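You operate a simulated robot arm through the tools that you are given. There is no shell and no other tool.

Carry out the task below with a simulated robot arm. There is one attempt and no reset: what you move stays moved.

TASK
With the rig off, set the limit collar by the card; run the rod out and home, switch off.

The check looks at the end state, three seconds after you hand in, the way a careful person would. Anything else that was tipped, shoved, dropped, spilled or broken makes it a failure.

THE ROBOT
A 7-joint arm with a two-finger parallel gripper, fixed in place. Base frame: the origin is at the foot of the arm, x ahead of it, y to its left, z up. Units: mm, rad, N and s.
Its first joint turns from -2.897 to 2.897 rad. Payload 3.43 kg.
Tool frame: the origin (TCP) lies between the finger pads and is the grasp point; the fingertips stand 30 mm ahead of it; z points along the fingers, y is the line along which they close. Largest opening 94 mm; finger width 28, thickness 10; the body of the gripper, 50 by 96 mm, starts 55 mm behind the TCP.
Orientation is that of the tool frame in the base frame, as a unit quaternion [w, x, y, z]. With the fingers straight down and closing along the base's y, the tool's x points along the base's -x, its y along +y and its z along -z.

THE INTERFACE
- The arm moves only by the tool apply_moves. Its argument "rows" is a list that holds one entry, the list of rows, each a list of 7 numbers: the shift along the base's x, y, z in cm, then the turn, a rotation vector about the base's x, y, z in degrees, then the closure, from 0 (fully open) to 1 (shut). In form: [[[dx, dy, dz, wx, wy, wz, fingers], ...]]. A call has 1 to 20 rows; each row is the pose to reach, as a shift and turn from the pose commanded when the call began. Rows are played at 5 a second. More than 50 mm and 0.15 rad between two rows, or a gripper value outside its range, and nothing of the call is played. Where a pose cannot be reached the arm comes as near as it can. A force on the tool above 40 N (or 10 N above the force at the start of the call, whichever is more), or a blocked arm, ends the call early, and 0.2 s more pass. Each finger travels about 45 mm/s and halts on what it meets, pressing with about 21 N; the grip force reading is that of the motor and also rises with nothing between the fingers. The clock runs only during rows and for 0.2 s after the last one: add rows that repeat a pose to give the fingers time. The reply holds the time, the measured pose of the TCP, the force on the tool along the base axes, the opening and the grip force, in the units named above and with some noise, with the torque about the TCP (base axes, N m) and any sound that the robot's microphone picked up, and new pictures: "views" is both (left out), scene, wrist or none.
- Cameras (640 x 400 px; columns grow to the right, rows downward): "scene" is fixed at [49.8, 499.6, 1461.8]; the picture's right is [0.04, -1.00, 0.00], its down [-0.73, -0.03, -0.69] and it looks along [0.69, 0.03, -0.73] (base axes); focal length 345 px, centre (320, 200). "wrist" rides on the gripper at [76, 14, -103] in the tool frame; the picture's right is [-0.18, 0.98, 0.00], its down [-0.75, -0.14, -0.64] and it looks along [-0.63, -0.12, 0.77] (tool axes); focal length 243 px, centre (320, 200).
- slide_trunk(by): slides the trunk up (or, below 0, down) by that many mm; the arm rides with it, the base frame stays. It gives what a move gives, with no picture.
- pixel_to_xyz(camera, pixels): for up to 12 pixels [column, row] of the newest picture of that camera ("zoom" is the newest enlarged one), the place [x, y, z] in the base frame of the surface seen there, good to about 3 mm. The clock stands still meanwhile.
- close_up(camera, box): a new picture of the part [left, top, right, bottom] of that camera's present view, enlarged. The clock stands still meanwhile.
- finish_job(): hands the job in; it is judged then, once.

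Open the gripper and draw the arm clear of the work before you hand the job in, unless the task says otherwise.

The tools are called after "Request:" by a JSON object that holds its "fn" and its "kwargs". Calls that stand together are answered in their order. apply_moves: Moves the arm, as the interface text tells. Its arguments: {"type":"object","properties":{"rows":{"type":"array"},"views":{"type":"string","enum":["both","scene","wrist","none"]}},"required":["rows"]} The other tools are called the same way: slide_trunk (by) slides the trunk up or down; pixel_to_xyz (camera, pixels) gives the place of the surface under pixels of a picture; close_up (camera, box) takes an enlarged picture of a part of a camera's view; finish_job () hands the job in.

At the start:

```text
time_s: 0.0
ee_pos: [304.2, 370.1, 1174.5]
orientation: [-0.001, 0.012, 1.0, 0.0]
contact_force: [0.1, 0.8, -0.1]
ft_torque: [-0.03, 0.0, -0.02]
grip_width: 93.9
gripper_force: 0.0
trunk travel left (down, up): [-475.0, 135.0]
```

scene: 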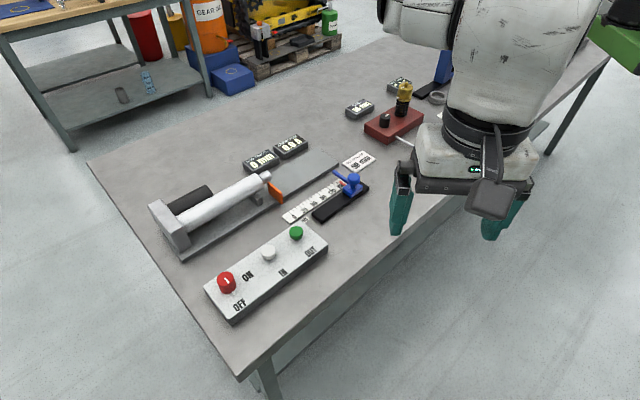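
wrist: 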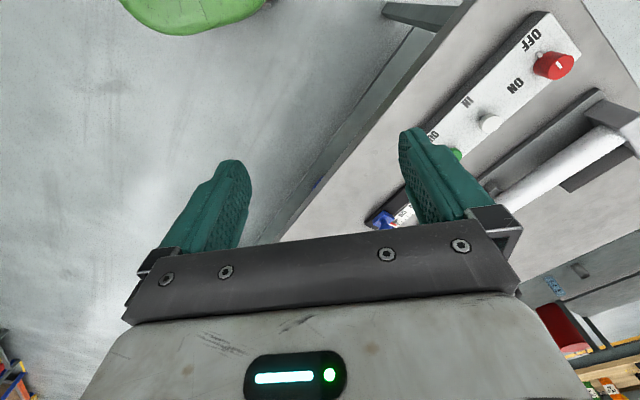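

The scene shows a rig with a cylinder (about 215,205), a scale with a blue clamp (about 350,185), a card (358,160), a control box (265,270) and another red device. I take close-ups to read all of it.

Request:
{"fn": "close_up", "kwargs": {"camera": "scene", "box": [270, 140, 400, 230]}}

Request:
{"fn": "close_up", "kwargs": {"camera": "scene", "box": [190, 210, 340, 330]}}

Request:
{"fn": "close_up", "kwargs": {"camera": "scene", "box": [330, 60, 460, 160]}}

Request:
{"fn": "close_up", "kwargs": {"camera": "scene", "box": [140, 120, 330, 260]}}

```text
4.44 times, centred on (335, 185) of scene
```

zoom: 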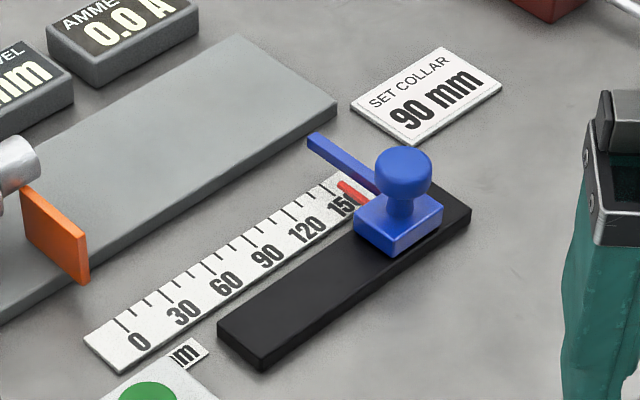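

```text
3.33 times, centred on (265, 270) of scene
```

zoom: 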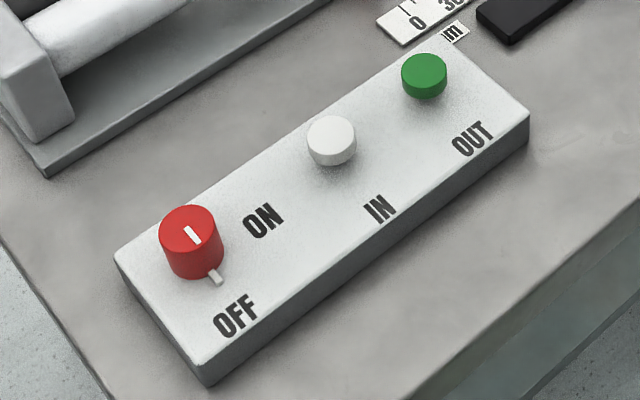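

```text
4.00 times, centred on (395, 110) of scene
```

zoom: 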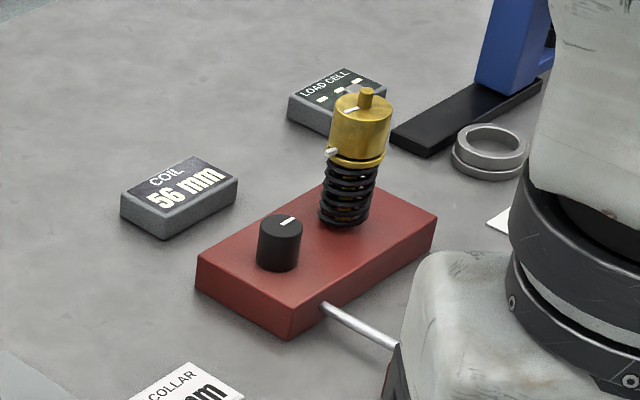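

```text
2.86 times, centred on (235, 190) of scene
```

zoom: 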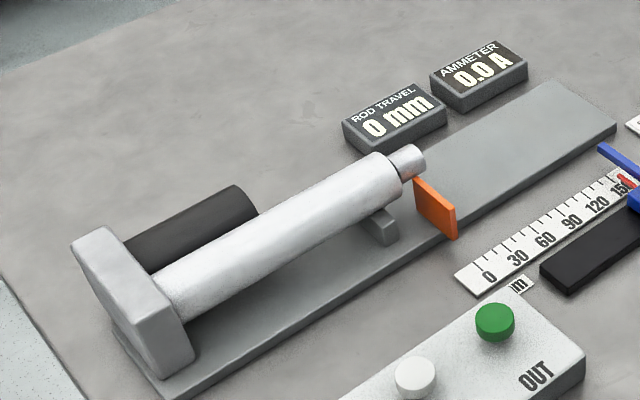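

The card reads "SET COLLAR 90 mm"; the pointer is now past 150, and the rig looks off (0.0 A, 0 mm). I measure the places of the collar, scale, control box and switch.

Request:
{"fn": "pixel_to_xyz", "kwargs": {"camera": "scene", "pixels": [[351, 177], [352, 188], [315, 219], [364, 188], [318, 198], [339, 173], [227, 281], [268, 253], [296, 233], [215, 290], [322, 245], [276, 190]]}}

Request:
{"fn": "close_up", "kwargs": {"camera": "scene", "box": [320, 160, 380, 200]}}

Request:
{"fn": "close_up", "kwargs": {"camera": "scene", "box": [200, 255, 260, 315]}}

```text
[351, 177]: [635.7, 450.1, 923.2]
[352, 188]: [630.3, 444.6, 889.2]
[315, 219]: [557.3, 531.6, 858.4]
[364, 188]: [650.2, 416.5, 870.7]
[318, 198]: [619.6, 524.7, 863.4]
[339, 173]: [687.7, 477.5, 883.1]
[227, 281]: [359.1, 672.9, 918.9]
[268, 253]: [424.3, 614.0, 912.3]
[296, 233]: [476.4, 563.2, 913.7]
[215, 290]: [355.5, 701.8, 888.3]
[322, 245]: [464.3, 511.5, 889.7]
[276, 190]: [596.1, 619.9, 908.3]
```

```text
10.00 times, centred on (350, 180) of scene
```

zoom: 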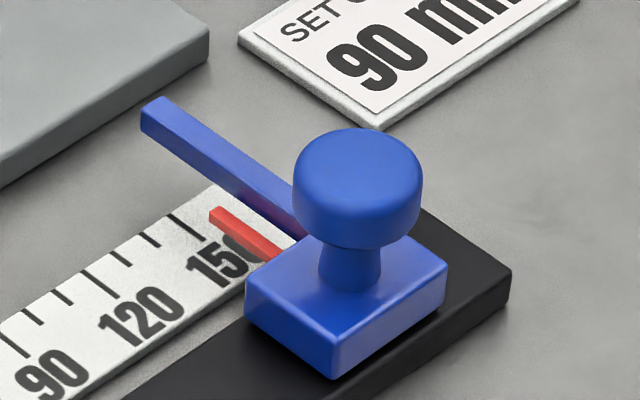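

```text
6.67 times, centred on (230, 285) of scene
```

zoom: 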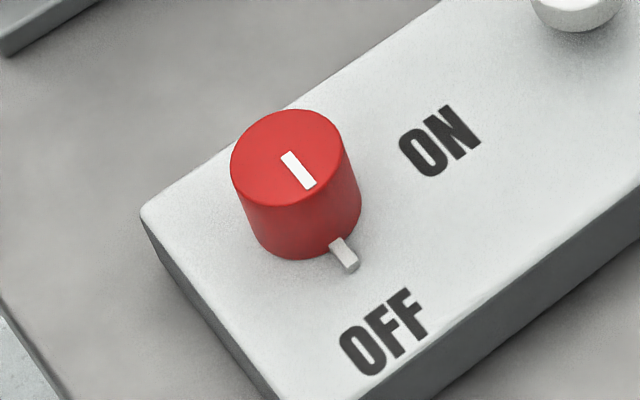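

The red switch pointer faces OFF and the collar pointer sits just over 150. I zoom in on the scale and switch labels to get the tick spacing and the axis direction.

Request:
{"fn": "close_up", "kwargs": {"camera": "scene", "box": [280, 175, 352, 225]}}

Request:
{"fn": "pixel_to_xyz", "kwargs": {"camera": "scene", "pixels": [[248, 276], [239, 305], [234, 293], [228, 280], [205, 287], [236, 320], [327, 247], [299, 228], [314, 213], [331, 222], [368, 186], [182, 259]]}}

```text
8.00 times, centred on (316, 200) of scene
```

zoom: 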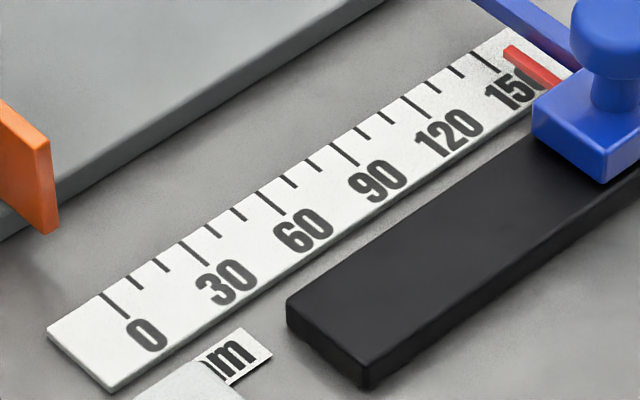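

```text
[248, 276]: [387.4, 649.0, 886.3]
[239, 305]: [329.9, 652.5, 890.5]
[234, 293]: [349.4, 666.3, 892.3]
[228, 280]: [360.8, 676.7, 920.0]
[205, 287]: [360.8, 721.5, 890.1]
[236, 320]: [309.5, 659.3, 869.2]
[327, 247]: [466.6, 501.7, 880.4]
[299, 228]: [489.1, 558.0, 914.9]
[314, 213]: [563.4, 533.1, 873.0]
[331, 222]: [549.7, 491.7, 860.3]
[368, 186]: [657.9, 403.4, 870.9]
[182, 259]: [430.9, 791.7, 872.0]
```

I sample the tick marks and the pointer in the zoom so that I can compute the scale axis and the pointer's present reading.

Request:
{"fn": "pixel_to_xyz", "kwargs": {"camera": "zoom", "pixels": [[104, 296], [182, 244], [260, 193], [334, 145], [405, 98], [474, 53], [128, 317], [207, 264], [507, 50], [510, 52], [545, 76], [498, 71]]}}

Request:
{"fn": "pixel_to_xyz", "kwargs": {"camera": "scene", "pixels": [[336, 172], [347, 181], [345, 191], [354, 197], [364, 187], [350, 174], [356, 174], [346, 174], [351, 180], [278, 185], [276, 199], [285, 200]]}}

```text
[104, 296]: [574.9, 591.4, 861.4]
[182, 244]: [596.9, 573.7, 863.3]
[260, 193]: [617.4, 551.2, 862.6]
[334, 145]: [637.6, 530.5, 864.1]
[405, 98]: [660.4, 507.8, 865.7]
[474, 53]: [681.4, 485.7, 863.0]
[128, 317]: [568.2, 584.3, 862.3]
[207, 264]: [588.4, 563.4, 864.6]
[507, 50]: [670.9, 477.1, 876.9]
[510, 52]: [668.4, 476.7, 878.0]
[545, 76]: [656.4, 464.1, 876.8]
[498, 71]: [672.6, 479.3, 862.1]
```

```text
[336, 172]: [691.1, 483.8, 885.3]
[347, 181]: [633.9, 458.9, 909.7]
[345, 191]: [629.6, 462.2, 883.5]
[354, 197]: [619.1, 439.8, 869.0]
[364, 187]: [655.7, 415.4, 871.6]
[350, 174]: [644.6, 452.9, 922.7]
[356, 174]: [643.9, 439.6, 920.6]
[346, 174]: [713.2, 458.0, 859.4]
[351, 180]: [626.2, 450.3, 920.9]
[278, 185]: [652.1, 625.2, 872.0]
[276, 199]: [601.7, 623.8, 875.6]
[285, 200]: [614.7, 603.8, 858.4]
```

Ticks 0→150 run along u≈(0.71,−0.70), 150 mm long, and the pointer lies at about 150; the knob centre is near (636,439,922). I move above the knob while turning about 45° so that the fingers close along the rail.

Request:
{"fn": "apply_moves", "kwargs": {"rows": [[[1.66, 0.345, -0.5, 0, 0, 2.24, 0], [3.32, 0.69, -1.0, 0, 0, 4.48, 0], [4.98, 1.035, -1.8, 0, 0, 6.72, 0], [6.64, 1.38, -2.6, 0, 0, 8.96, 0], [8.3, 1.725, -3.4, 0, 0, 11.2, 0], [9.96, 2.07, -4.2, 0, 0, 13.44, 0], [11.62, 2.415, -5.0, 0, 0, 15.68, 0], [13.28, 2.76, -5.8, 0, 0, 17.92, 0], [14.94, 3.105, -6.6, 0, 0, 20.16, 0], [16.6, 3.45, -7.4, 0, 0, 22.4, 0], [18.26, 3.795, -8.2, 0, 0, 24.64, 0], [19.92, 4.14, -9.0, 0, 0, 26.88, 0], [21.58, 4.485, -9.8, 0, 0, 29.12, 0], [23.24, 4.83, -10.6, 0, 0, 31.36, 0], [24.9, 5.175, -11.4, 0, 0, 33.6, 0], [26.56, 5.52, -12.2, 0, 0, 35.84, 0], [28.22, 5.865, -13.0, 0, 0, 38.08, 0], [29.88, 6.21, -13.8, 0, 0, 40.32, 0], [31.54, 6.555, -14.6, 0, 0, 42.56, 0], [33.2, 6.9, -15.4, 0, 0, 44.8, 0]]]}}

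```text
time_s: 4.2
ee_pos: [635.8, 440.1, 1021.1]
orientation: [-0.001, -0.37, 0.929, -0.002]
contact_force: [0.0, 0.3, 0.3]
ft_torque: [0.04, -0.01, -0.02]
grip_width: 94.2
gripper_force: 0.0
trunk travel left (down, up): [-475.0, 135.0]
```

scene: 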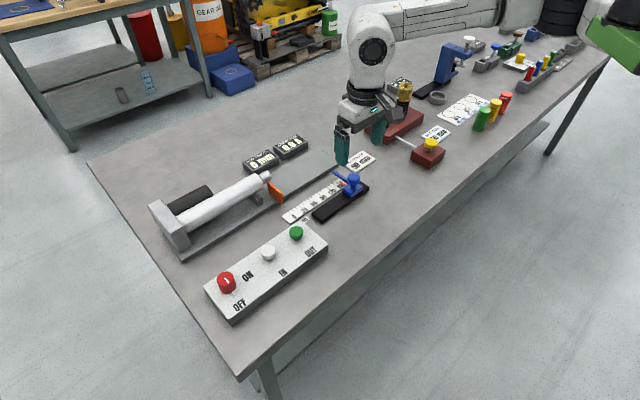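
wrist: 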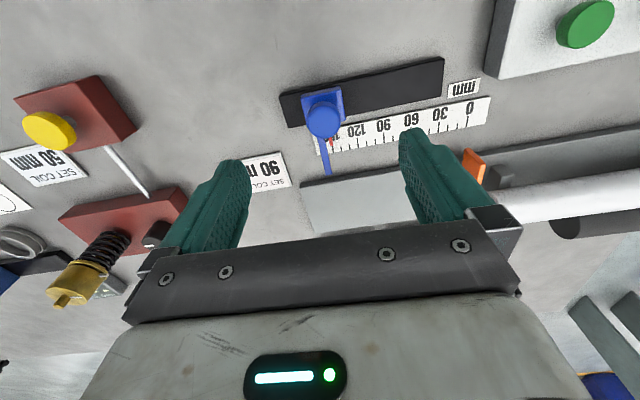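

The gripper is above the knob; in the wrist view the knob sits at (323,118), almost exactly under the TCP. I zoom in on the wrist view to read the pointer and check the alignment.

Request:
{"fn": "close_up", "kwargs": {"camera": "wrist", "box": [270, 50, 510, 200]}}

Request:
{"fn": "close_up", "kwargs": {"camera": "scene", "box": [280, 120, 380, 230]}}

Request:
{"fn": "pixel_to_xyz", "kwargs": {"camera": "wrist", "pixels": [[322, 118], [322, 112], [322, 128], [310, 118], [334, 118], [333, 142], [328, 170]]}}

```text
2.67 times, centred on (390, 125) of wrist
```

zoom: 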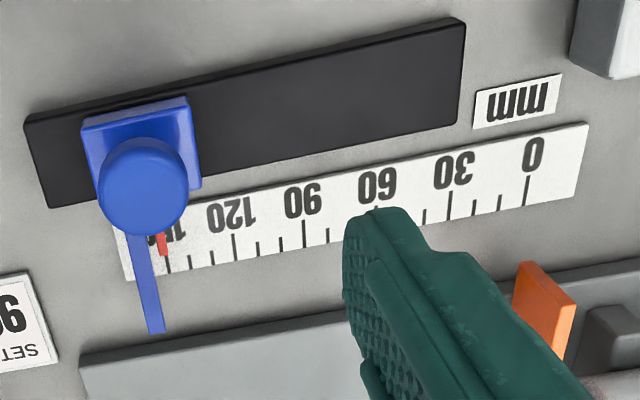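

```text
3.64 times, centred on (330, 175) of scene
```

zoom: 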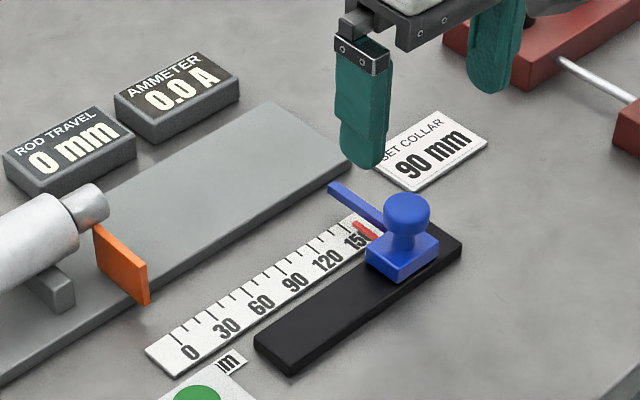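

```text
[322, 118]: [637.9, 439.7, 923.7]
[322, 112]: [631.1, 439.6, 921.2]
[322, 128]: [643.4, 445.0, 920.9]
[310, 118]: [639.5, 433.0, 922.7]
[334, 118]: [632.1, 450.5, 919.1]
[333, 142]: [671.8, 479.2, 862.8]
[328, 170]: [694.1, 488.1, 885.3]
```

The knob centre measures about (637,440). I lower straight down so that the fingertips end at about z=896, just above the collar block, on either side of the knob head.

Request:
{"fn": "apply_moves", "kwargs": {"rows": [[[0.05, 0.0, -1.5, 0, 0, 0, 0], [0.1, 0.0, -3.0, 0, 0, 0, 0], [0.1, 0.0, -4.5, 0, 0, 0, 0], [0.1, 0.0, -6.0, 0, 0, 0, 0], [0.1, 0.0, -7.0, 0, 0, 0, 0], [0.1, 0.0, -8.0, 0, 0, 0, 0], [0.1, 0.0, -8.8, 0, 0, 0, 0], [0.1, 0.0, -9.5, 0, 0, 0, 0], [0.1, 0.0, -9.5, 0, 0, 0, 0]]]}}

```text
time_s: 6.2
ee_pos: [637.9, 439.8, 925.6]
orientation: [0.0, -0.37, 0.929, -0.001]
contact_force: [0.5, -0.6, -0.1]
ft_torque: [-0.01, -0.03, 0.03]
grip_width: 94.0
gripper_force: 0.0
trunk travel left (down, up): [-475.0, 135.0]
```

scene: 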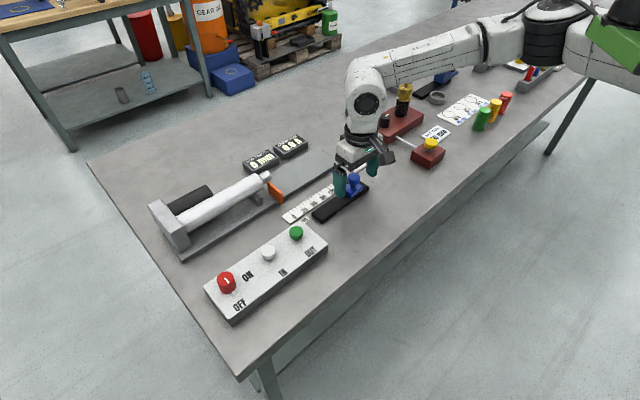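
wrist: 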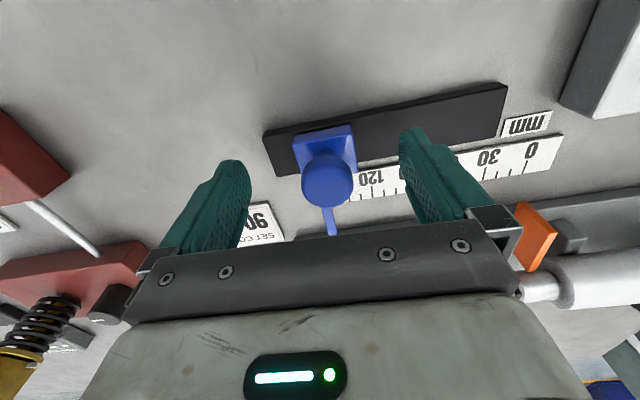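

The fingers straddle the knob (330,180 in the wrist view). I close on it.

Request:
{"fn": "apply_moves", "kwargs": {"rows": [[[0, 0, 0, 0, 0, 0, 0.3], [0, 0, 0, 0, 0, 0, 0.6], [0, 0, 0, 0, 0, 0, 0.8], [0, 0, 0, 0, 0, 0, 0.8], [0, 0, 0, 0, 0, 0, 0.8], [0, 0, 0, 0, 0, 0, 0.8], [0, 0, 0, 0, 0, 0, 0.8]]]}}

Request:
{"fn": "close_up", "kwargs": {"camera": "scene", "box": [280, 120, 400, 230]}}

```text
time_s: 7.8
ee_pos: [634.9, 441.2, 926.0]
orientation: [0.0, -0.371, 0.929, 0.001]
contact_force: [-12.2, 15.7, -4.9]
ft_torque: [0.52, 0.02, 0.12]
grip_width: 29.5
gripper_force: 45.3
trunk travel left (down, up): [-475.0, 135.0]
```

scene: 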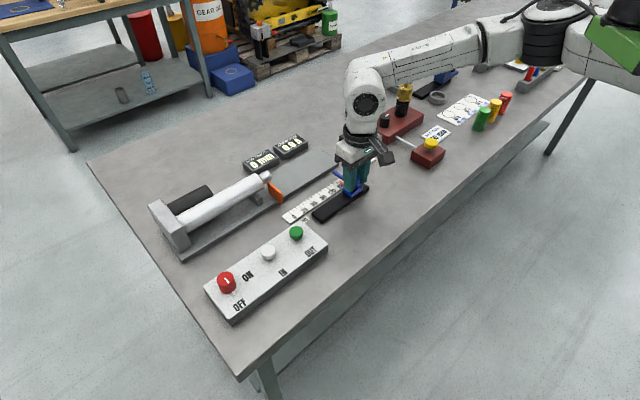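
wrist: 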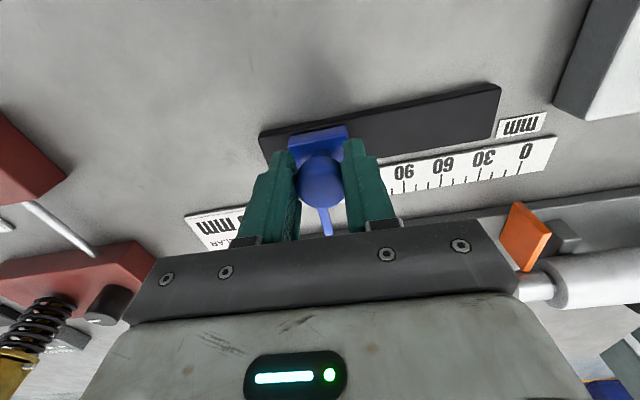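

```text
3.64 times, centred on (340, 175) of scene
```

zoom: 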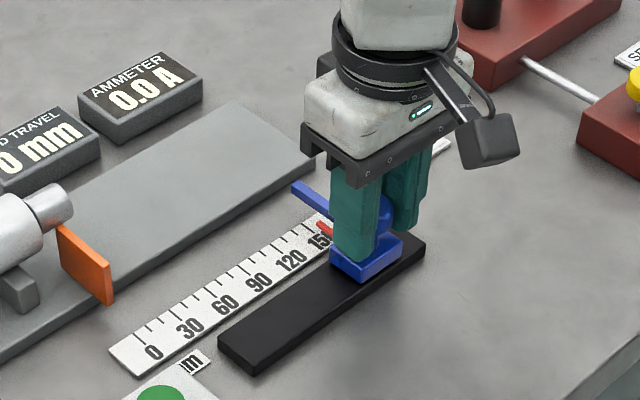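

The grip is firm at 29.5 mm with about 20 N along the rail, as the knob sat slightly off-centre. I try a gentle 10 mm drag toward lower readings and watch force and pointer.

Request:
{"fn": "apply_moves", "kwargs": {"rows": [[[-0.14, 0.14, 0, 0, 0, 0, 0.8], [-0.28, 0.28, 0, 0, 0, 0, 0.8], [-0.42, 0.42, 0, 0, 0, 0, 0.8], [-0.56, 0.56, 0, 0, 0, 0, 0.8], [-0.71, 0.7, 0, 0, 0, 0, 0.8], [-0.71, 0.7, 0, 0, 0, 0, 0.8]]]}}

Request:
{"fn": "close_up", "kwargs": {"camera": "scene", "box": [280, 150, 380, 230]}}

```text
time_s: 9.2
ee_pos: [630.0, 446.9, 925.7]
orientation: [0.0, -0.369, 0.93, -0.001]
contact_force: [0.0, -1.3, 6.4]
ft_torque: [-0.48, 0.5, -0.13]
grip_width: 29.2
gripper_force: 45.1
trunk travel left (down, up): [-475.0, 135.0]
```

scene: 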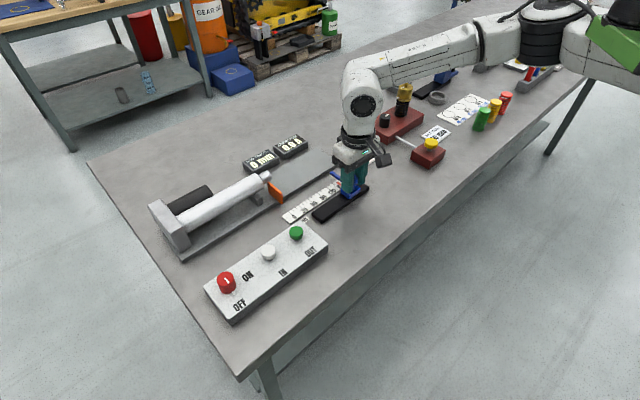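
wrist: 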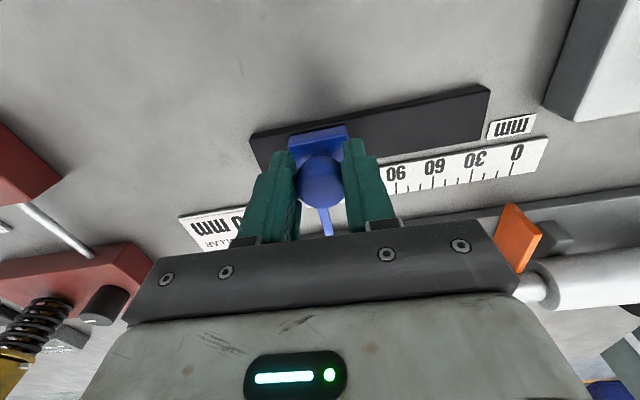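

```text
5.00 times, centred on (330, 190) of scene
```

zoom: 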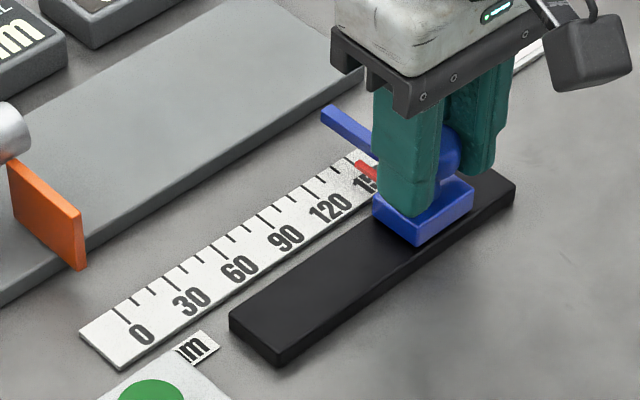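

The collar slid freely with low force. I drag it about 40 mm further toward 100 and then read the pointer.

Request:
{"fn": "apply_moves", "kwargs": {"rows": [[[-0.284, 0.282, 0, 0, 0, 0, 0.8], [-0.568, 0.563, 0, 0, 0, 0, 0.8], [-0.852, 0.845, 0, 0, 0, 0, 0.8], [-1.136, 1.126, 0, 0, 0, 0, 0.8], [-1.42, 1.408, 0, 0, 0, 0, 0.8], [-1.704, 1.69, 0, 0, 0, 0, 0.8], [-1.988, 1.971, 0, 0, 0, 0, 0.8], [-2.272, 2.253, 0, 0, 0, 0, 0.8], [-2.556, 2.534, 0, 0, 0, 0, 0.8], [-2.84, 2.816, 0, 0, 0, 0, 0.8], [-2.84, 2.816, 0, 0, 0, 0, 0.8]]]}}

Request:
{"fn": "close_up", "kwargs": {"camera": "scene", "box": [280, 165, 360, 229]}}

Request:
{"fn": "close_up", "kwargs": {"camera": "wrist", "box": [240, 80, 560, 280]}}

```text
time_s: 11.6
ee_pos: [601.6, 475.9, 925.6]
orientation: [0.0, -0.369, 0.93, -0.001]
contact_force: [1.9, 1.6, 4.7]
ft_torque: [0.48, -0.59, -0.02]
grip_width: 29.3
gripper_force: 45.2
trunk travel left (down, up): [-475.0, 135.0]
```

scene: 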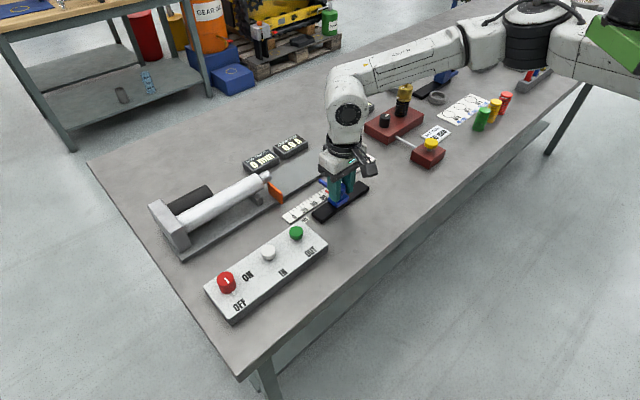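
wrist: 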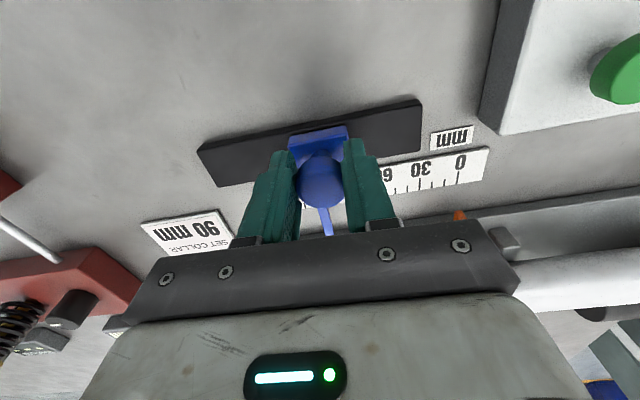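

```text
6.25 times, centred on (320, 197) of scene
```

zoom: 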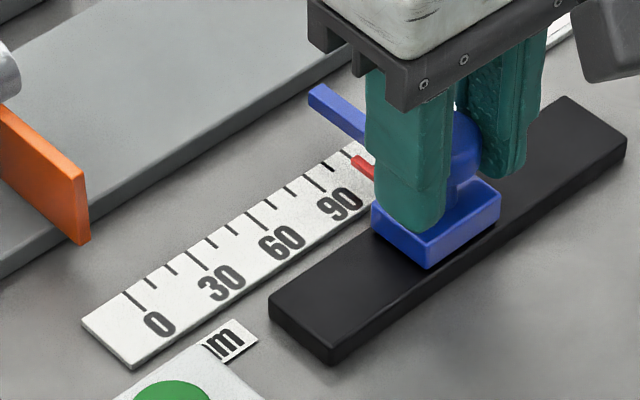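

```text
2.00 times, centred on (400, 180) of wrist
```

zoom: 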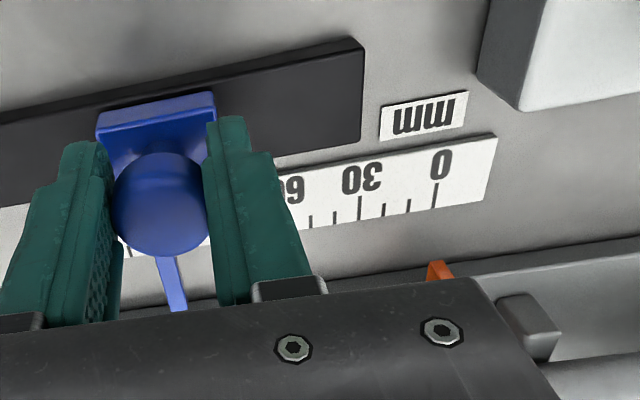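

The collar moved to about 100. I zoom in tightly to read the pointer against the ticks.

Request:
{"fn": "close_up", "kwargs": {"camera": "scene", "box": [305, 175, 345, 205]}}

```text
13.33 times, centred on (325, 190) of scene
```

zoom: 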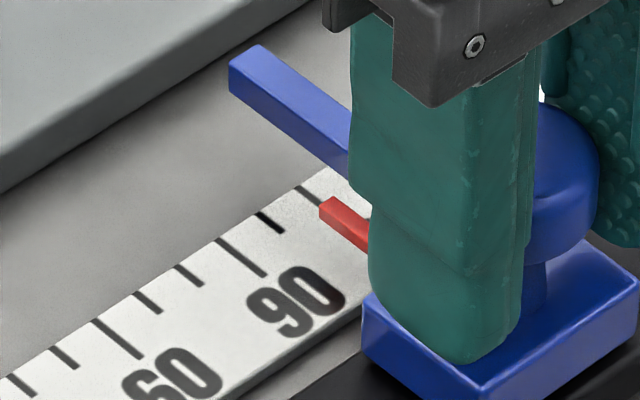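

Request:
{"fn": "pixel_to_xyz", "kwargs": {"camera": "zoom", "pixels": [[97, 320], [218, 240], [258, 214], [300, 187], [137, 293], [178, 267], [330, 206], [345, 215], [360, 227], [345, 240], [326, 217], [340, 205]]}}

```text
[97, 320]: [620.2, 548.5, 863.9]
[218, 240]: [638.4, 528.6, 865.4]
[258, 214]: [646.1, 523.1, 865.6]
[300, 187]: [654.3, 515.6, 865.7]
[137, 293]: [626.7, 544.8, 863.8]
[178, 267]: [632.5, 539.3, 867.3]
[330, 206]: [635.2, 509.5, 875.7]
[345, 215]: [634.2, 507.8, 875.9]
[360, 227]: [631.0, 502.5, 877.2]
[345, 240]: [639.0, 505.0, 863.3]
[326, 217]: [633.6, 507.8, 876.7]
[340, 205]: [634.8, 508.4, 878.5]
```

From ticks and pointer coordinates, the pointer reads about 101.7 (after correcting for the height parallax). I drag it a further 11.6 mm back.

Request:
{"fn": "apply_moves", "kwargs": {"rows": [[[-0.2, 0.2, 0, 0, 0, 0, 0.8], [-0.4, 0.4, 0, 0, 0, 0, 0.8], [-0.6, 0.6, 0, 0, 0, 0, 0.8], [-0.823, 0.817, 0, 0, 0, 0, 0.8], [-0.823, 0.817, 0, 0, 0, 0, 0.8], [-0.823, 0.817, 0, 0, 0, 0, 0.8]]]}}

Request:
{"fn": "close_up", "kwargs": {"camera": "scene", "box": [297, 175, 345, 205]}}

```text
time_s: 13.0
ee_pos: [593.0, 482.5, 926.1]
orientation: [0.0, -0.369, 0.929, 0.0]
contact_force: [6.0, 3.6, 8.8]
ft_torque: [-0.18, 0.15, -0.01]
grip_width: 29.3
gripper_force: 45.4
trunk travel left (down, up): [-475.0, 135.0]
```

scene: 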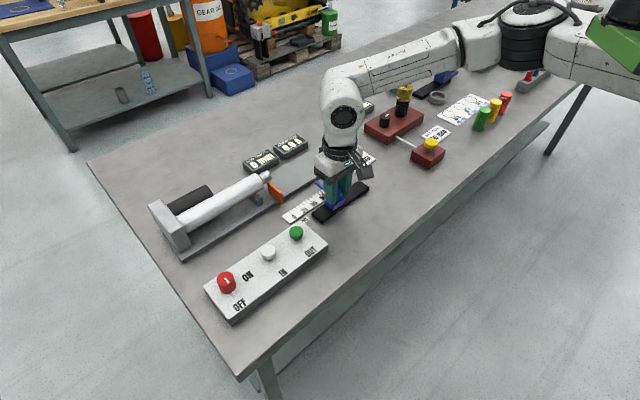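
wrist: 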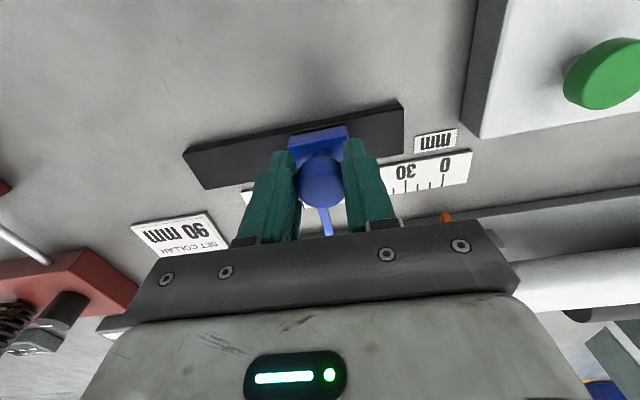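

```text
13.33 times, centred on (321, 190) of scene
```

zoom: 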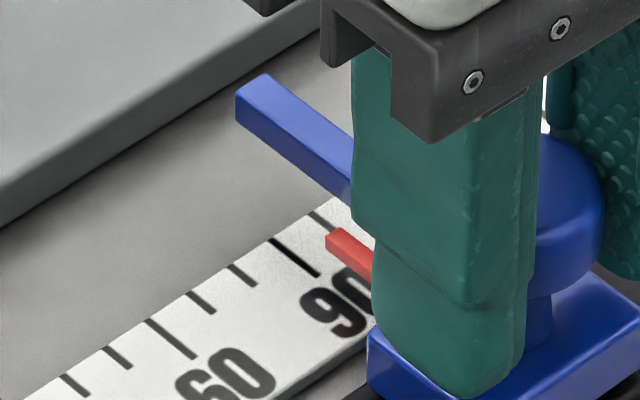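

By the tick geometry the pointer now reads about 90 (apparent 99.2 less about 9 mm parallax), and the TCP projects to about 90.2. I open the fingers and rise clear to check it unobstructed.

Request:
{"fn": "apply_moves", "kwargs": {"rows": [[[0, 0, 0, 0, 0, 0, 0.65], [0, 0, 0, 0, 0, 0, 0.5], [0, 0, 0, 0, 0, 0, 0.3], [0, 0, 0, 0, 0, 0, 0.1], [0, 0, 0, 0, 0, 0, 0.1], [0, 0, 0.5, 0, 0, 0, 0.1], [0, 0, 2, 0, 0, 0, 0.1], [0, 0, 4, 0, 0, 0, 0.1], [0, 0, 6.5, 0, 0, 0, 0.1], [0, 0, 9, 0, 0, 0, 0.1], [0, 0, 12, 0, 0, 0, 0.1], [0, 0, 15, 0, 0, 0, 0.1]]]}}

Request:
{"fn": "close_up", "kwargs": {"camera": "scene", "box": [297, 175, 345, 205]}}

Request:
{"fn": "close_up", "kwargs": {"camera": "wrist", "box": [240, 40, 480, 190]}}

```text
time_s: 15.6
ee_pos: [592.9, 483.4, 1075.0]
orientation: [0.0, -0.37, 0.929, -0.001]
contact_force: [-0.1, 0.1, 0.2]
ft_torque: [0.0, 0.01, -0.02]
grip_width: 84.4
gripper_force: 0.0
trunk travel left (down, up): [-475.0, 135.0]
```

scene: 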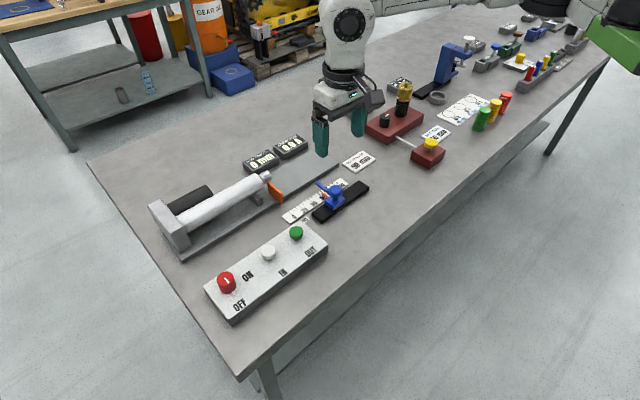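
wrist: 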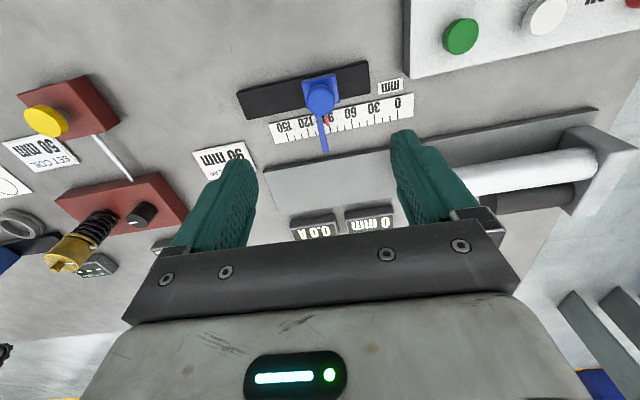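

```text
13.33 times, centred on (321, 190) of scene
```

zoom: 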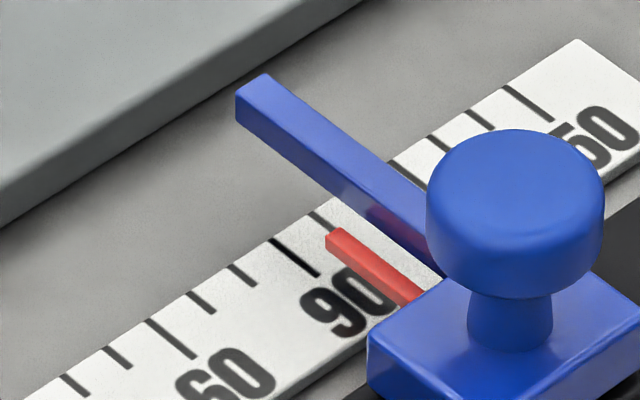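

```text
2.67 times, centred on (360, 115) of wrist
```

zoom: 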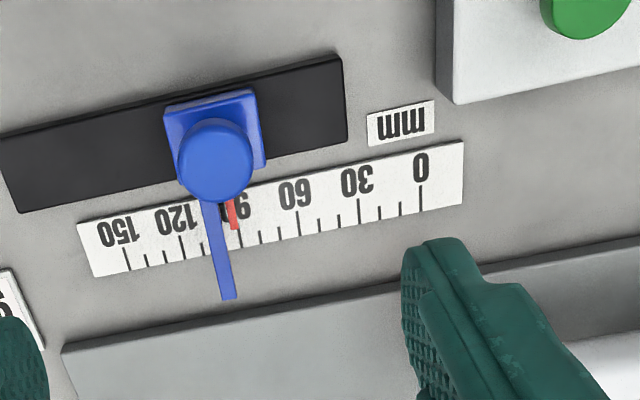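

In the wrist view the red pointer lines up with the 90 tick. I zoom in closer to check this at fine scale.

Request:
{"fn": "close_up", "kwargs": {"camera": "wrist", "box": [285, 90, 381, 150]}}

```text
6.67 times, centred on (333, 120) of wrist
```

zoom: 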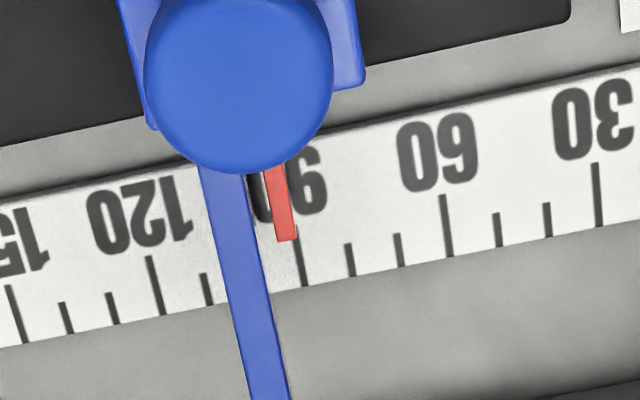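

The pointer's lower edge lines up with 90 but its centre looks about 1–2 mm high. To remove parallax I bring the wrist camera directly opposite the pointer and lower.

Request:
{"fn": "apply_moves", "kwargs": {"rows": [[[0.65, 0.41, -0.7, 0, 0, 0, 0.1], [1.3, 0.83, -1.4, 0, 0, 0, 0.1], [1.95, 1.24, -2.1, 0, 0, 0, 0.1], [2.6, 1.65, -2.8, 0, 0, 0, 0.1], [3.25, 2.06, -3.5, 0, 0, 0, 0.1], [3.9, 2.48, -4.2, 0, 0, 0, 0.1], [4.55, 2.89, -4.9, 0, 0, 0, 0.1], [5.2, 3.3, -5.5, 0, 0, 0, 0.1], [5.2, 3.3, -5.5, 0, 0, 0, 0.1]]]}}

Request:
{"fn": "close_up", "kwargs": {"camera": "wrist", "box": [240, 20, 400, 120]}}

```text
time_s: 17.6
ee_pos: [644.5, 516.2, 1021.6]
orientation: [0.0, -0.369, 0.929, -0.001]
contact_force: [0.0, -0.1, -0.7]
ft_torque: [-0.01, -0.03, 0.01]
grip_width: 84.8
gripper_force: 0.0
trunk travel left (down, up): [-475.0, 135.0]
```

scene: 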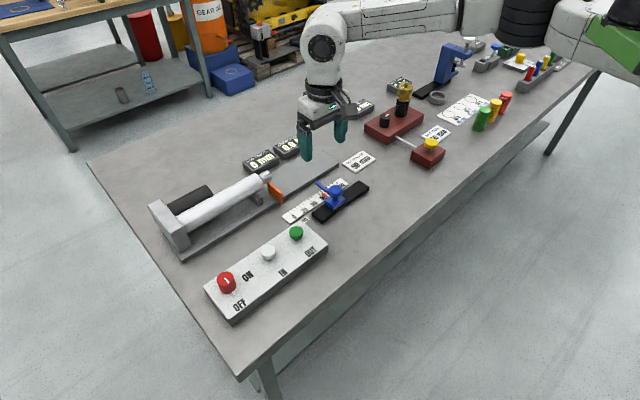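
wrist: 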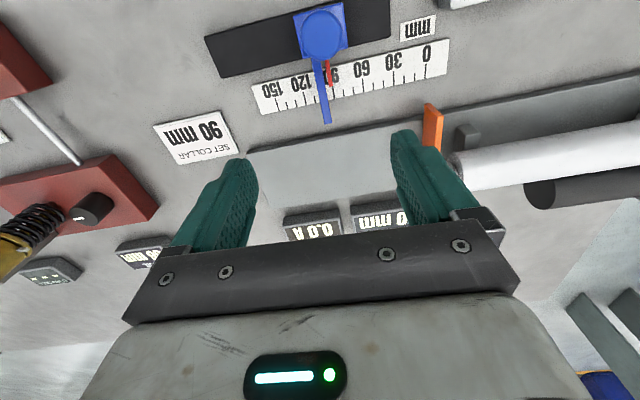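

```text
4.00 times, centred on (320, 70) of wrist
```

zoom: 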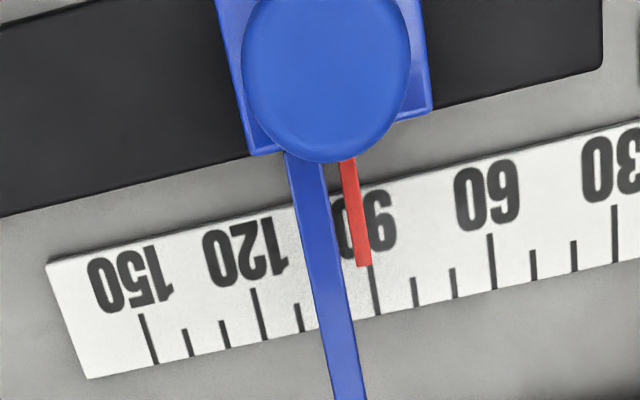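

The camera now faces the pointer almost squarely; I zoom in more to measure the remaining offset.

Request:
{"fn": "close_up", "kwargs": {"camera": "wrist", "box": [304, 60, 368, 100]}}

```text
10.00 times, centred on (336, 80) of wrist
```

zoom: 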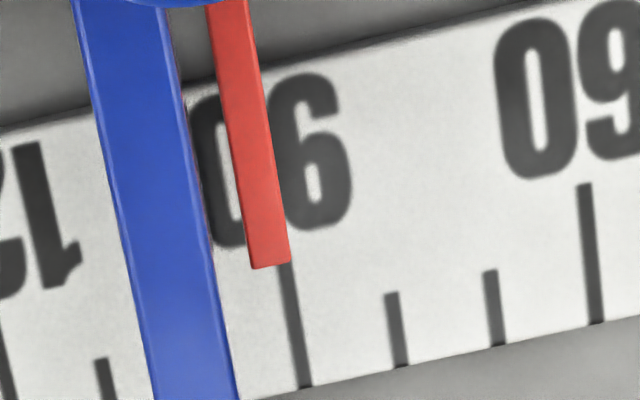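

The tick spacing gives the pointer centre at about 91.5, so I'll shift the collar about 1.5 mm lower. I go back over the knob with a 1.5 mm offset and descend around it.

Request:
{"fn": "apply_moves", "kwargs": {"rows": [[[-1.0, -0.6, 0, 0, 0, 0, 0.1], [-2.0, -1.2, 0, 0, 0, 0, 0.1], [-3.0, -1.8, 0, 0, 0, 0, 0.1], [-4.0, -2.4, 0, 0, 0, 0, 0.1], [-5.0, -3.0, 0, 0, 0, 0, 0.1], [-5.31, -3.195, 0, 0, 0, 0, 0.1], [-5.31, -3.195, -2, 0, 0, 0, 0.1], [-5.31, -3.195, -4, 0, 0, 0, 0.1], [-5.31, -3.195, -6, 0, 0, 0, 0.1], [-5.31, -3.195, -7.5, 0, 0, 0, 0.1], [-5.31, -3.195, -8.5, 0, 0, 0, 0.1], [-5.31, -3.195, -9.5, 0, 0, 0, 0.1], [-5.31, -3.195, -9.5, 0, 0, 0, 0.1], [-5.31, -3.195, -9.5, 0, 0, 0, 0.3], [-5.31, -3.195, -9.5, 0, 0, 0, 0.5], [-5.31, -3.195, -9.5, 0, 0, 0, 0.65], [-5.31, -3.195, -9.5, 0, 0, 0, 0.75], [-5.31, -3.195, -9.5, 0, 0, 0, 0.8], [-5.31, -3.195, -9.5, 0, 0, 0, 0.8], [-5.31, -3.195, -9.5, 0, 0, 0, 0.8]]]}}

Request:
{"fn": "close_up", "kwargs": {"camera": "scene", "box": [297, 175, 345, 205]}}

```text
time_s: 21.8
ee_pos: [591.1, 484.2, 926.6]
orientation: [-0.001, -0.37, 0.929, -0.001]
contact_force: [0.8, -1.5, -0.1]
ft_torque: [-0.05, 0.01, -0.09]
grip_width: 29.5
gripper_force: 45.3
trunk travel left (down, up): [-475.0, 135.0]
```

scene: 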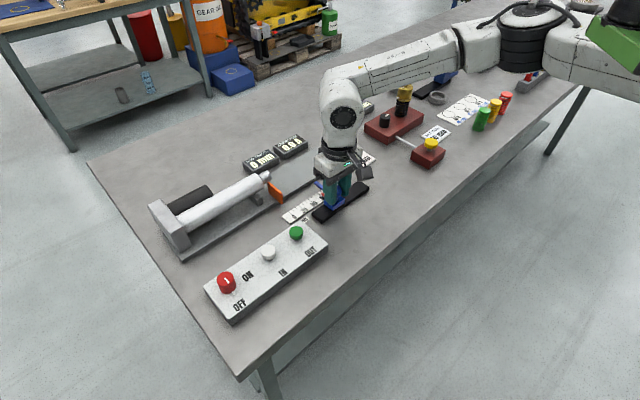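
wrist: 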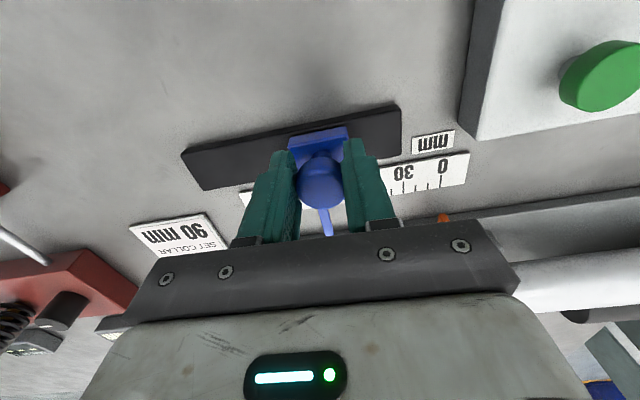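

```text
13.33 times, centred on (321, 190) of scene
```

zoom: 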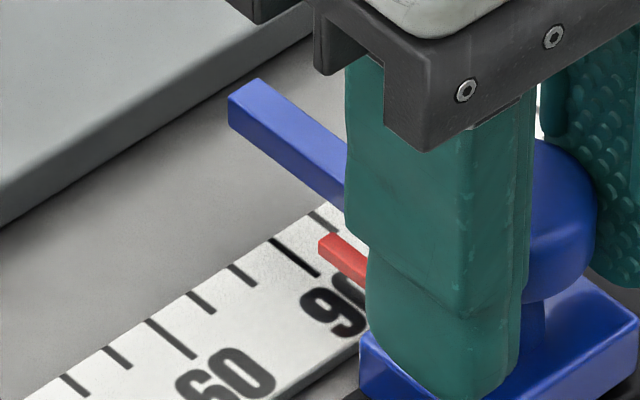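

Closing moved the pointer by about 7 zoom px (≈1.7 mm) with no residual force, so it should now read about 90. I release, rise and check from the same square-on camera position.

Request:
{"fn": "apply_moves", "kwargs": {"rows": [[[0, 0, 0, 0, 0, 0, 0.65], [0, 0, 0, 0, 0, 0, 0.5], [0, 0, 0, 0, 0, 0, 0.3], [0, 0, 0, 0, 0, 0, 0.1], [0, 0, 0, 0, 0, 0, 0.1], [0, 0, 0.5, 0, 0, 0, 0.1], [0, 0, 2, 0, 0, 0, 0.1], [0, 0, 4, 0, 0, 0, 0.1], [0, 0, 6.5, 0, 0, 0, 0.1], [0, 0, 9.5, 0, 0, 0, 0.1], [1.0, 0.6, 9.5, 0, 0, 0, 0.1], [2.0, 1.2, 9.5, 0, 0, 0, 0.1], [3.0, 1.8, 9.5, 0, 0, 0, 0.1], [4.0, 2.4, 9.5, 0, 0, 0, 0.1], [5.2, 3.3, 9.5, 0, 0, 0, 0.1], [5.2, 3.3, 9.5, 0, 0, 0, 0.1]]]}}

Request:
{"fn": "close_up", "kwargs": {"camera": "wrist", "box": [304, 60, 368, 100]}}

Request:
{"fn": "close_up", "kwargs": {"camera": "scene", "box": [297, 175, 345, 205]}}

```text
time_s: 25.2
ee_pos: [644.7, 518.9, 1020.2]
orientation: [-0.001, -0.37, 0.929, -0.001]
contact_force: [0.4, 0.0, -0.8]
ft_torque: [0.02, -0.03, -0.03]
grip_width: 84.4
gripper_force: 0.0
trunk travel left (down, up): [-475.0, 135.0]
```

scene: 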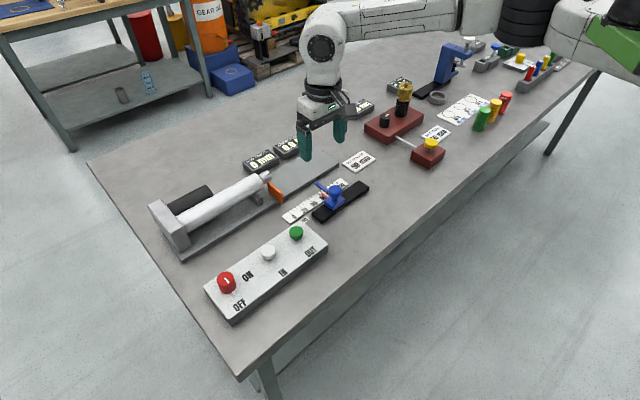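
wrist: 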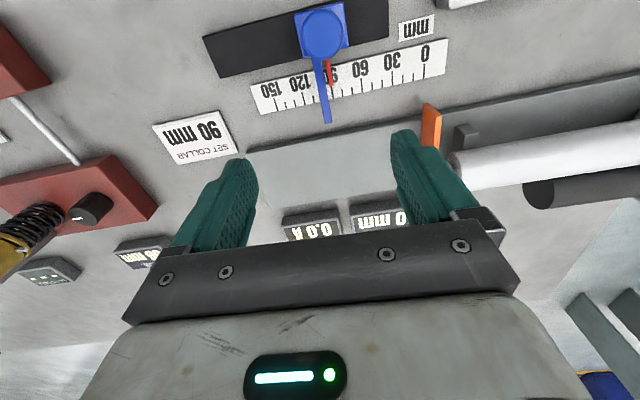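

```text
10.00 times, centred on (336, 80) of wrist
```

zoom: 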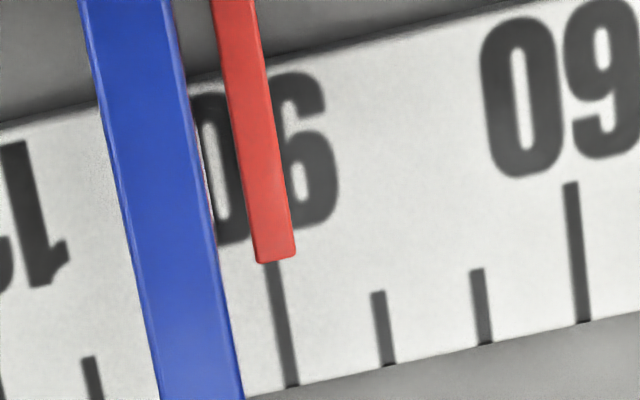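

```text
13.33 times, centred on (321, 190) of scene
```

zoom: 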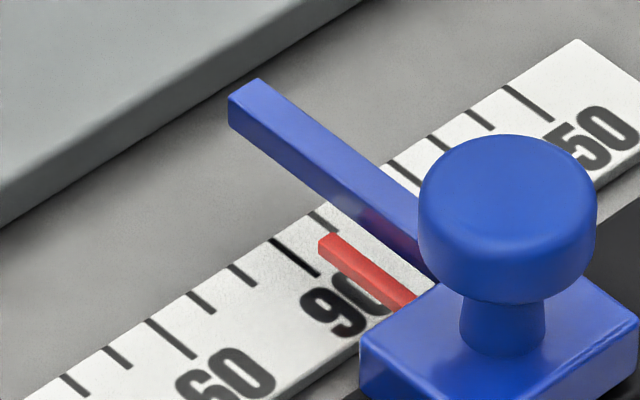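

Now the pointer centre (276,260) is within about 0.5 mm of the 90 tick, so the collar reads about 89.5–90. Next I measure the switch and buttons precisely.

Request:
{"fn": "close_up", "kwargs": {"camera": "scene", "box": [200, 220, 328, 320]}}

Request:
{"fn": "pixel_to_xyz", "kwargs": {"camera": "scene", "pixels": [[225, 278], [221, 277], [229, 277], [225, 275], [225, 281], [296, 231], [293, 231], [299, 231], [296, 234], [268, 251], [265, 251], [271, 251]]}}

```text
4.00 times, centred on (264, 270) of scene
```

zoom: 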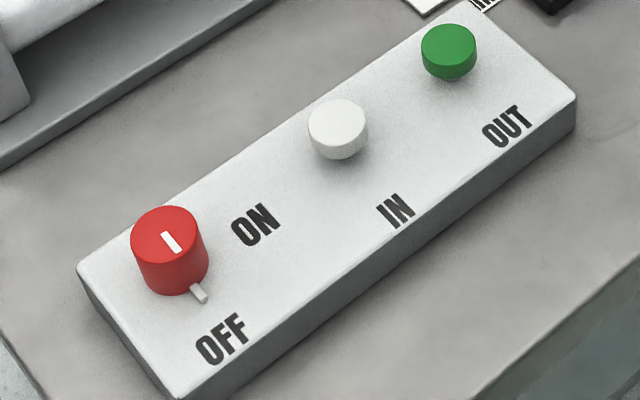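

```text
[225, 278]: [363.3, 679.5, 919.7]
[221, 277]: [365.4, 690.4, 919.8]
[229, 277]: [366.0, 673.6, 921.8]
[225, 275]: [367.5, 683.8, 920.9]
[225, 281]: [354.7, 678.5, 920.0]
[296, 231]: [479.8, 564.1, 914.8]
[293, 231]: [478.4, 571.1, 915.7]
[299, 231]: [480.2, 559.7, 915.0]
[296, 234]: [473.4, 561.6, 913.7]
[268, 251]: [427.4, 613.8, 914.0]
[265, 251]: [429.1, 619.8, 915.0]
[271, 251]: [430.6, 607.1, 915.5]
```

The switch knob's centre is about (361,677), top z≈920; green OUT at (478,564,915), white IN at (429,613,915). I raise and traverse above the switch with the present finger direction (closing along the box's long side, square to the OFF nub).

Request:
{"fn": "apply_moves", "kwargs": {"rows": [[[0, 0, 1.5, 0, 0, 0, 0.1], [-1.0, 0.56, 3, 0, 0, 0, 0.1], [-3.0, 1.67, 4, 0, 0, 0, 0.1], [-5.0, 2.79, 4, 0, 0, 0, 0.1], [-7.0, 3.9, 4, 0, 0, 0, 0.1], [-9.0, 5.02, 4, 0, 0, 0, 0.1], [-11.0, 6.13, 4, 0, 0, 0, 0.1], [-13.0, 7.25, 4, 0, 0, 0, 0.1], [-15.0, 8.36, 4, 0, 0, 0, 0.1], [-17.0, 9.48, 4, 0, 0, 0, 0.1], [-19.0, 10.59, 4, 0, 0, 0, 0.1], [-21.0, 11.7, 4, 0, 0, 0, 0.1], [-23.0, 12.82, 4, 0, 0, 0, 0.1], [-25.0, 13.93, 4, 0, 0, 0, 0.1], [-27.0, 15.05, 4, 0, 0, 0, 0.1], [-28.37, 15.81, 4, 0, 0, 0, 0.1], [-28.37, 15.81, 4, 0, 0, 0, 0.1]]]}}

```text
time_s: 27.4
ee_pos: [575.1, 576.9, 1060.2]
orientation: [-0.002, -0.291, 0.957, -0.002]
contact_force: [0.3, -0.4, -0.2]
ft_torque: [0.04, 0.0, 0.05]
grip_width: 84.9
gripper_force: 0.0
trunk travel left (down, up): [-475.0, 135.0]
stopped in row 11: the arm was blocked; the commanded pose is now the measured one
```

scene: 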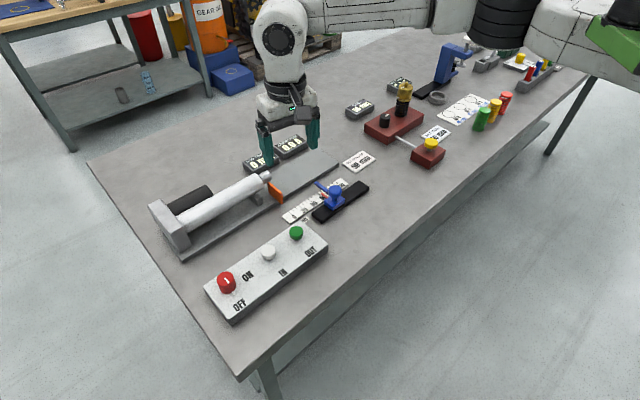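
wrist: 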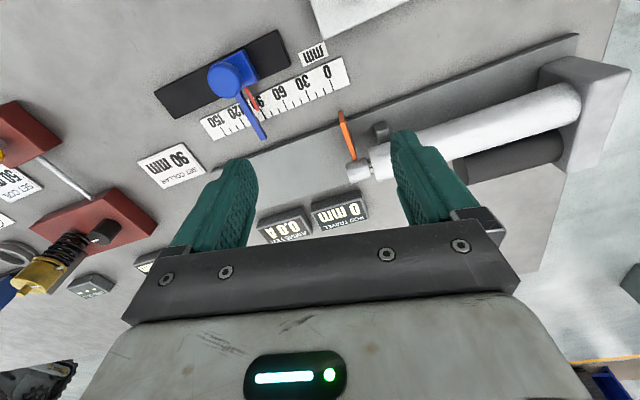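

The arm stopped in mid-air at (575,577,1060) with no tool force, with the hand turned about 10°. It may be a joint limit or a link contact, so I look at the arm itself.

Request:
{"fn": "close_up", "kwargs": {"camera": "scene", "box": [240, 0, 640, 200]}}

Request:
{"fn": "pixel_to_xyz", "kwargs": {"camera": "scene", "pixels": [[283, 40], [300, 15], [360, 18], [430, 15], [500, 20], [540, 30], [590, 40], [625, 20], [450, 60], [404, 90], [288, 85], [620, 60]]}}

```text
1.60 times, centred on (440, 100) of scene
```

zoom: 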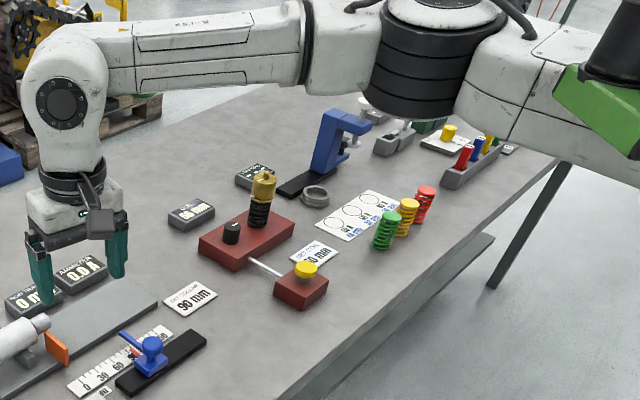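

```text
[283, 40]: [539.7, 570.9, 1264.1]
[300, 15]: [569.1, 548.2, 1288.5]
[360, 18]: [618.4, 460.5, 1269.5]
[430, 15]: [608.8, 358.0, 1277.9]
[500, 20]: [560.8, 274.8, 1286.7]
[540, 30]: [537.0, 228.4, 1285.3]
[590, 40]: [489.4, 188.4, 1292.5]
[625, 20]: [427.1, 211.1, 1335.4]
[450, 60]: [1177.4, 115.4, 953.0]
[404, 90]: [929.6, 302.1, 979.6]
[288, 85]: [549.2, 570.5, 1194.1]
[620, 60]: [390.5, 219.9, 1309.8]
```

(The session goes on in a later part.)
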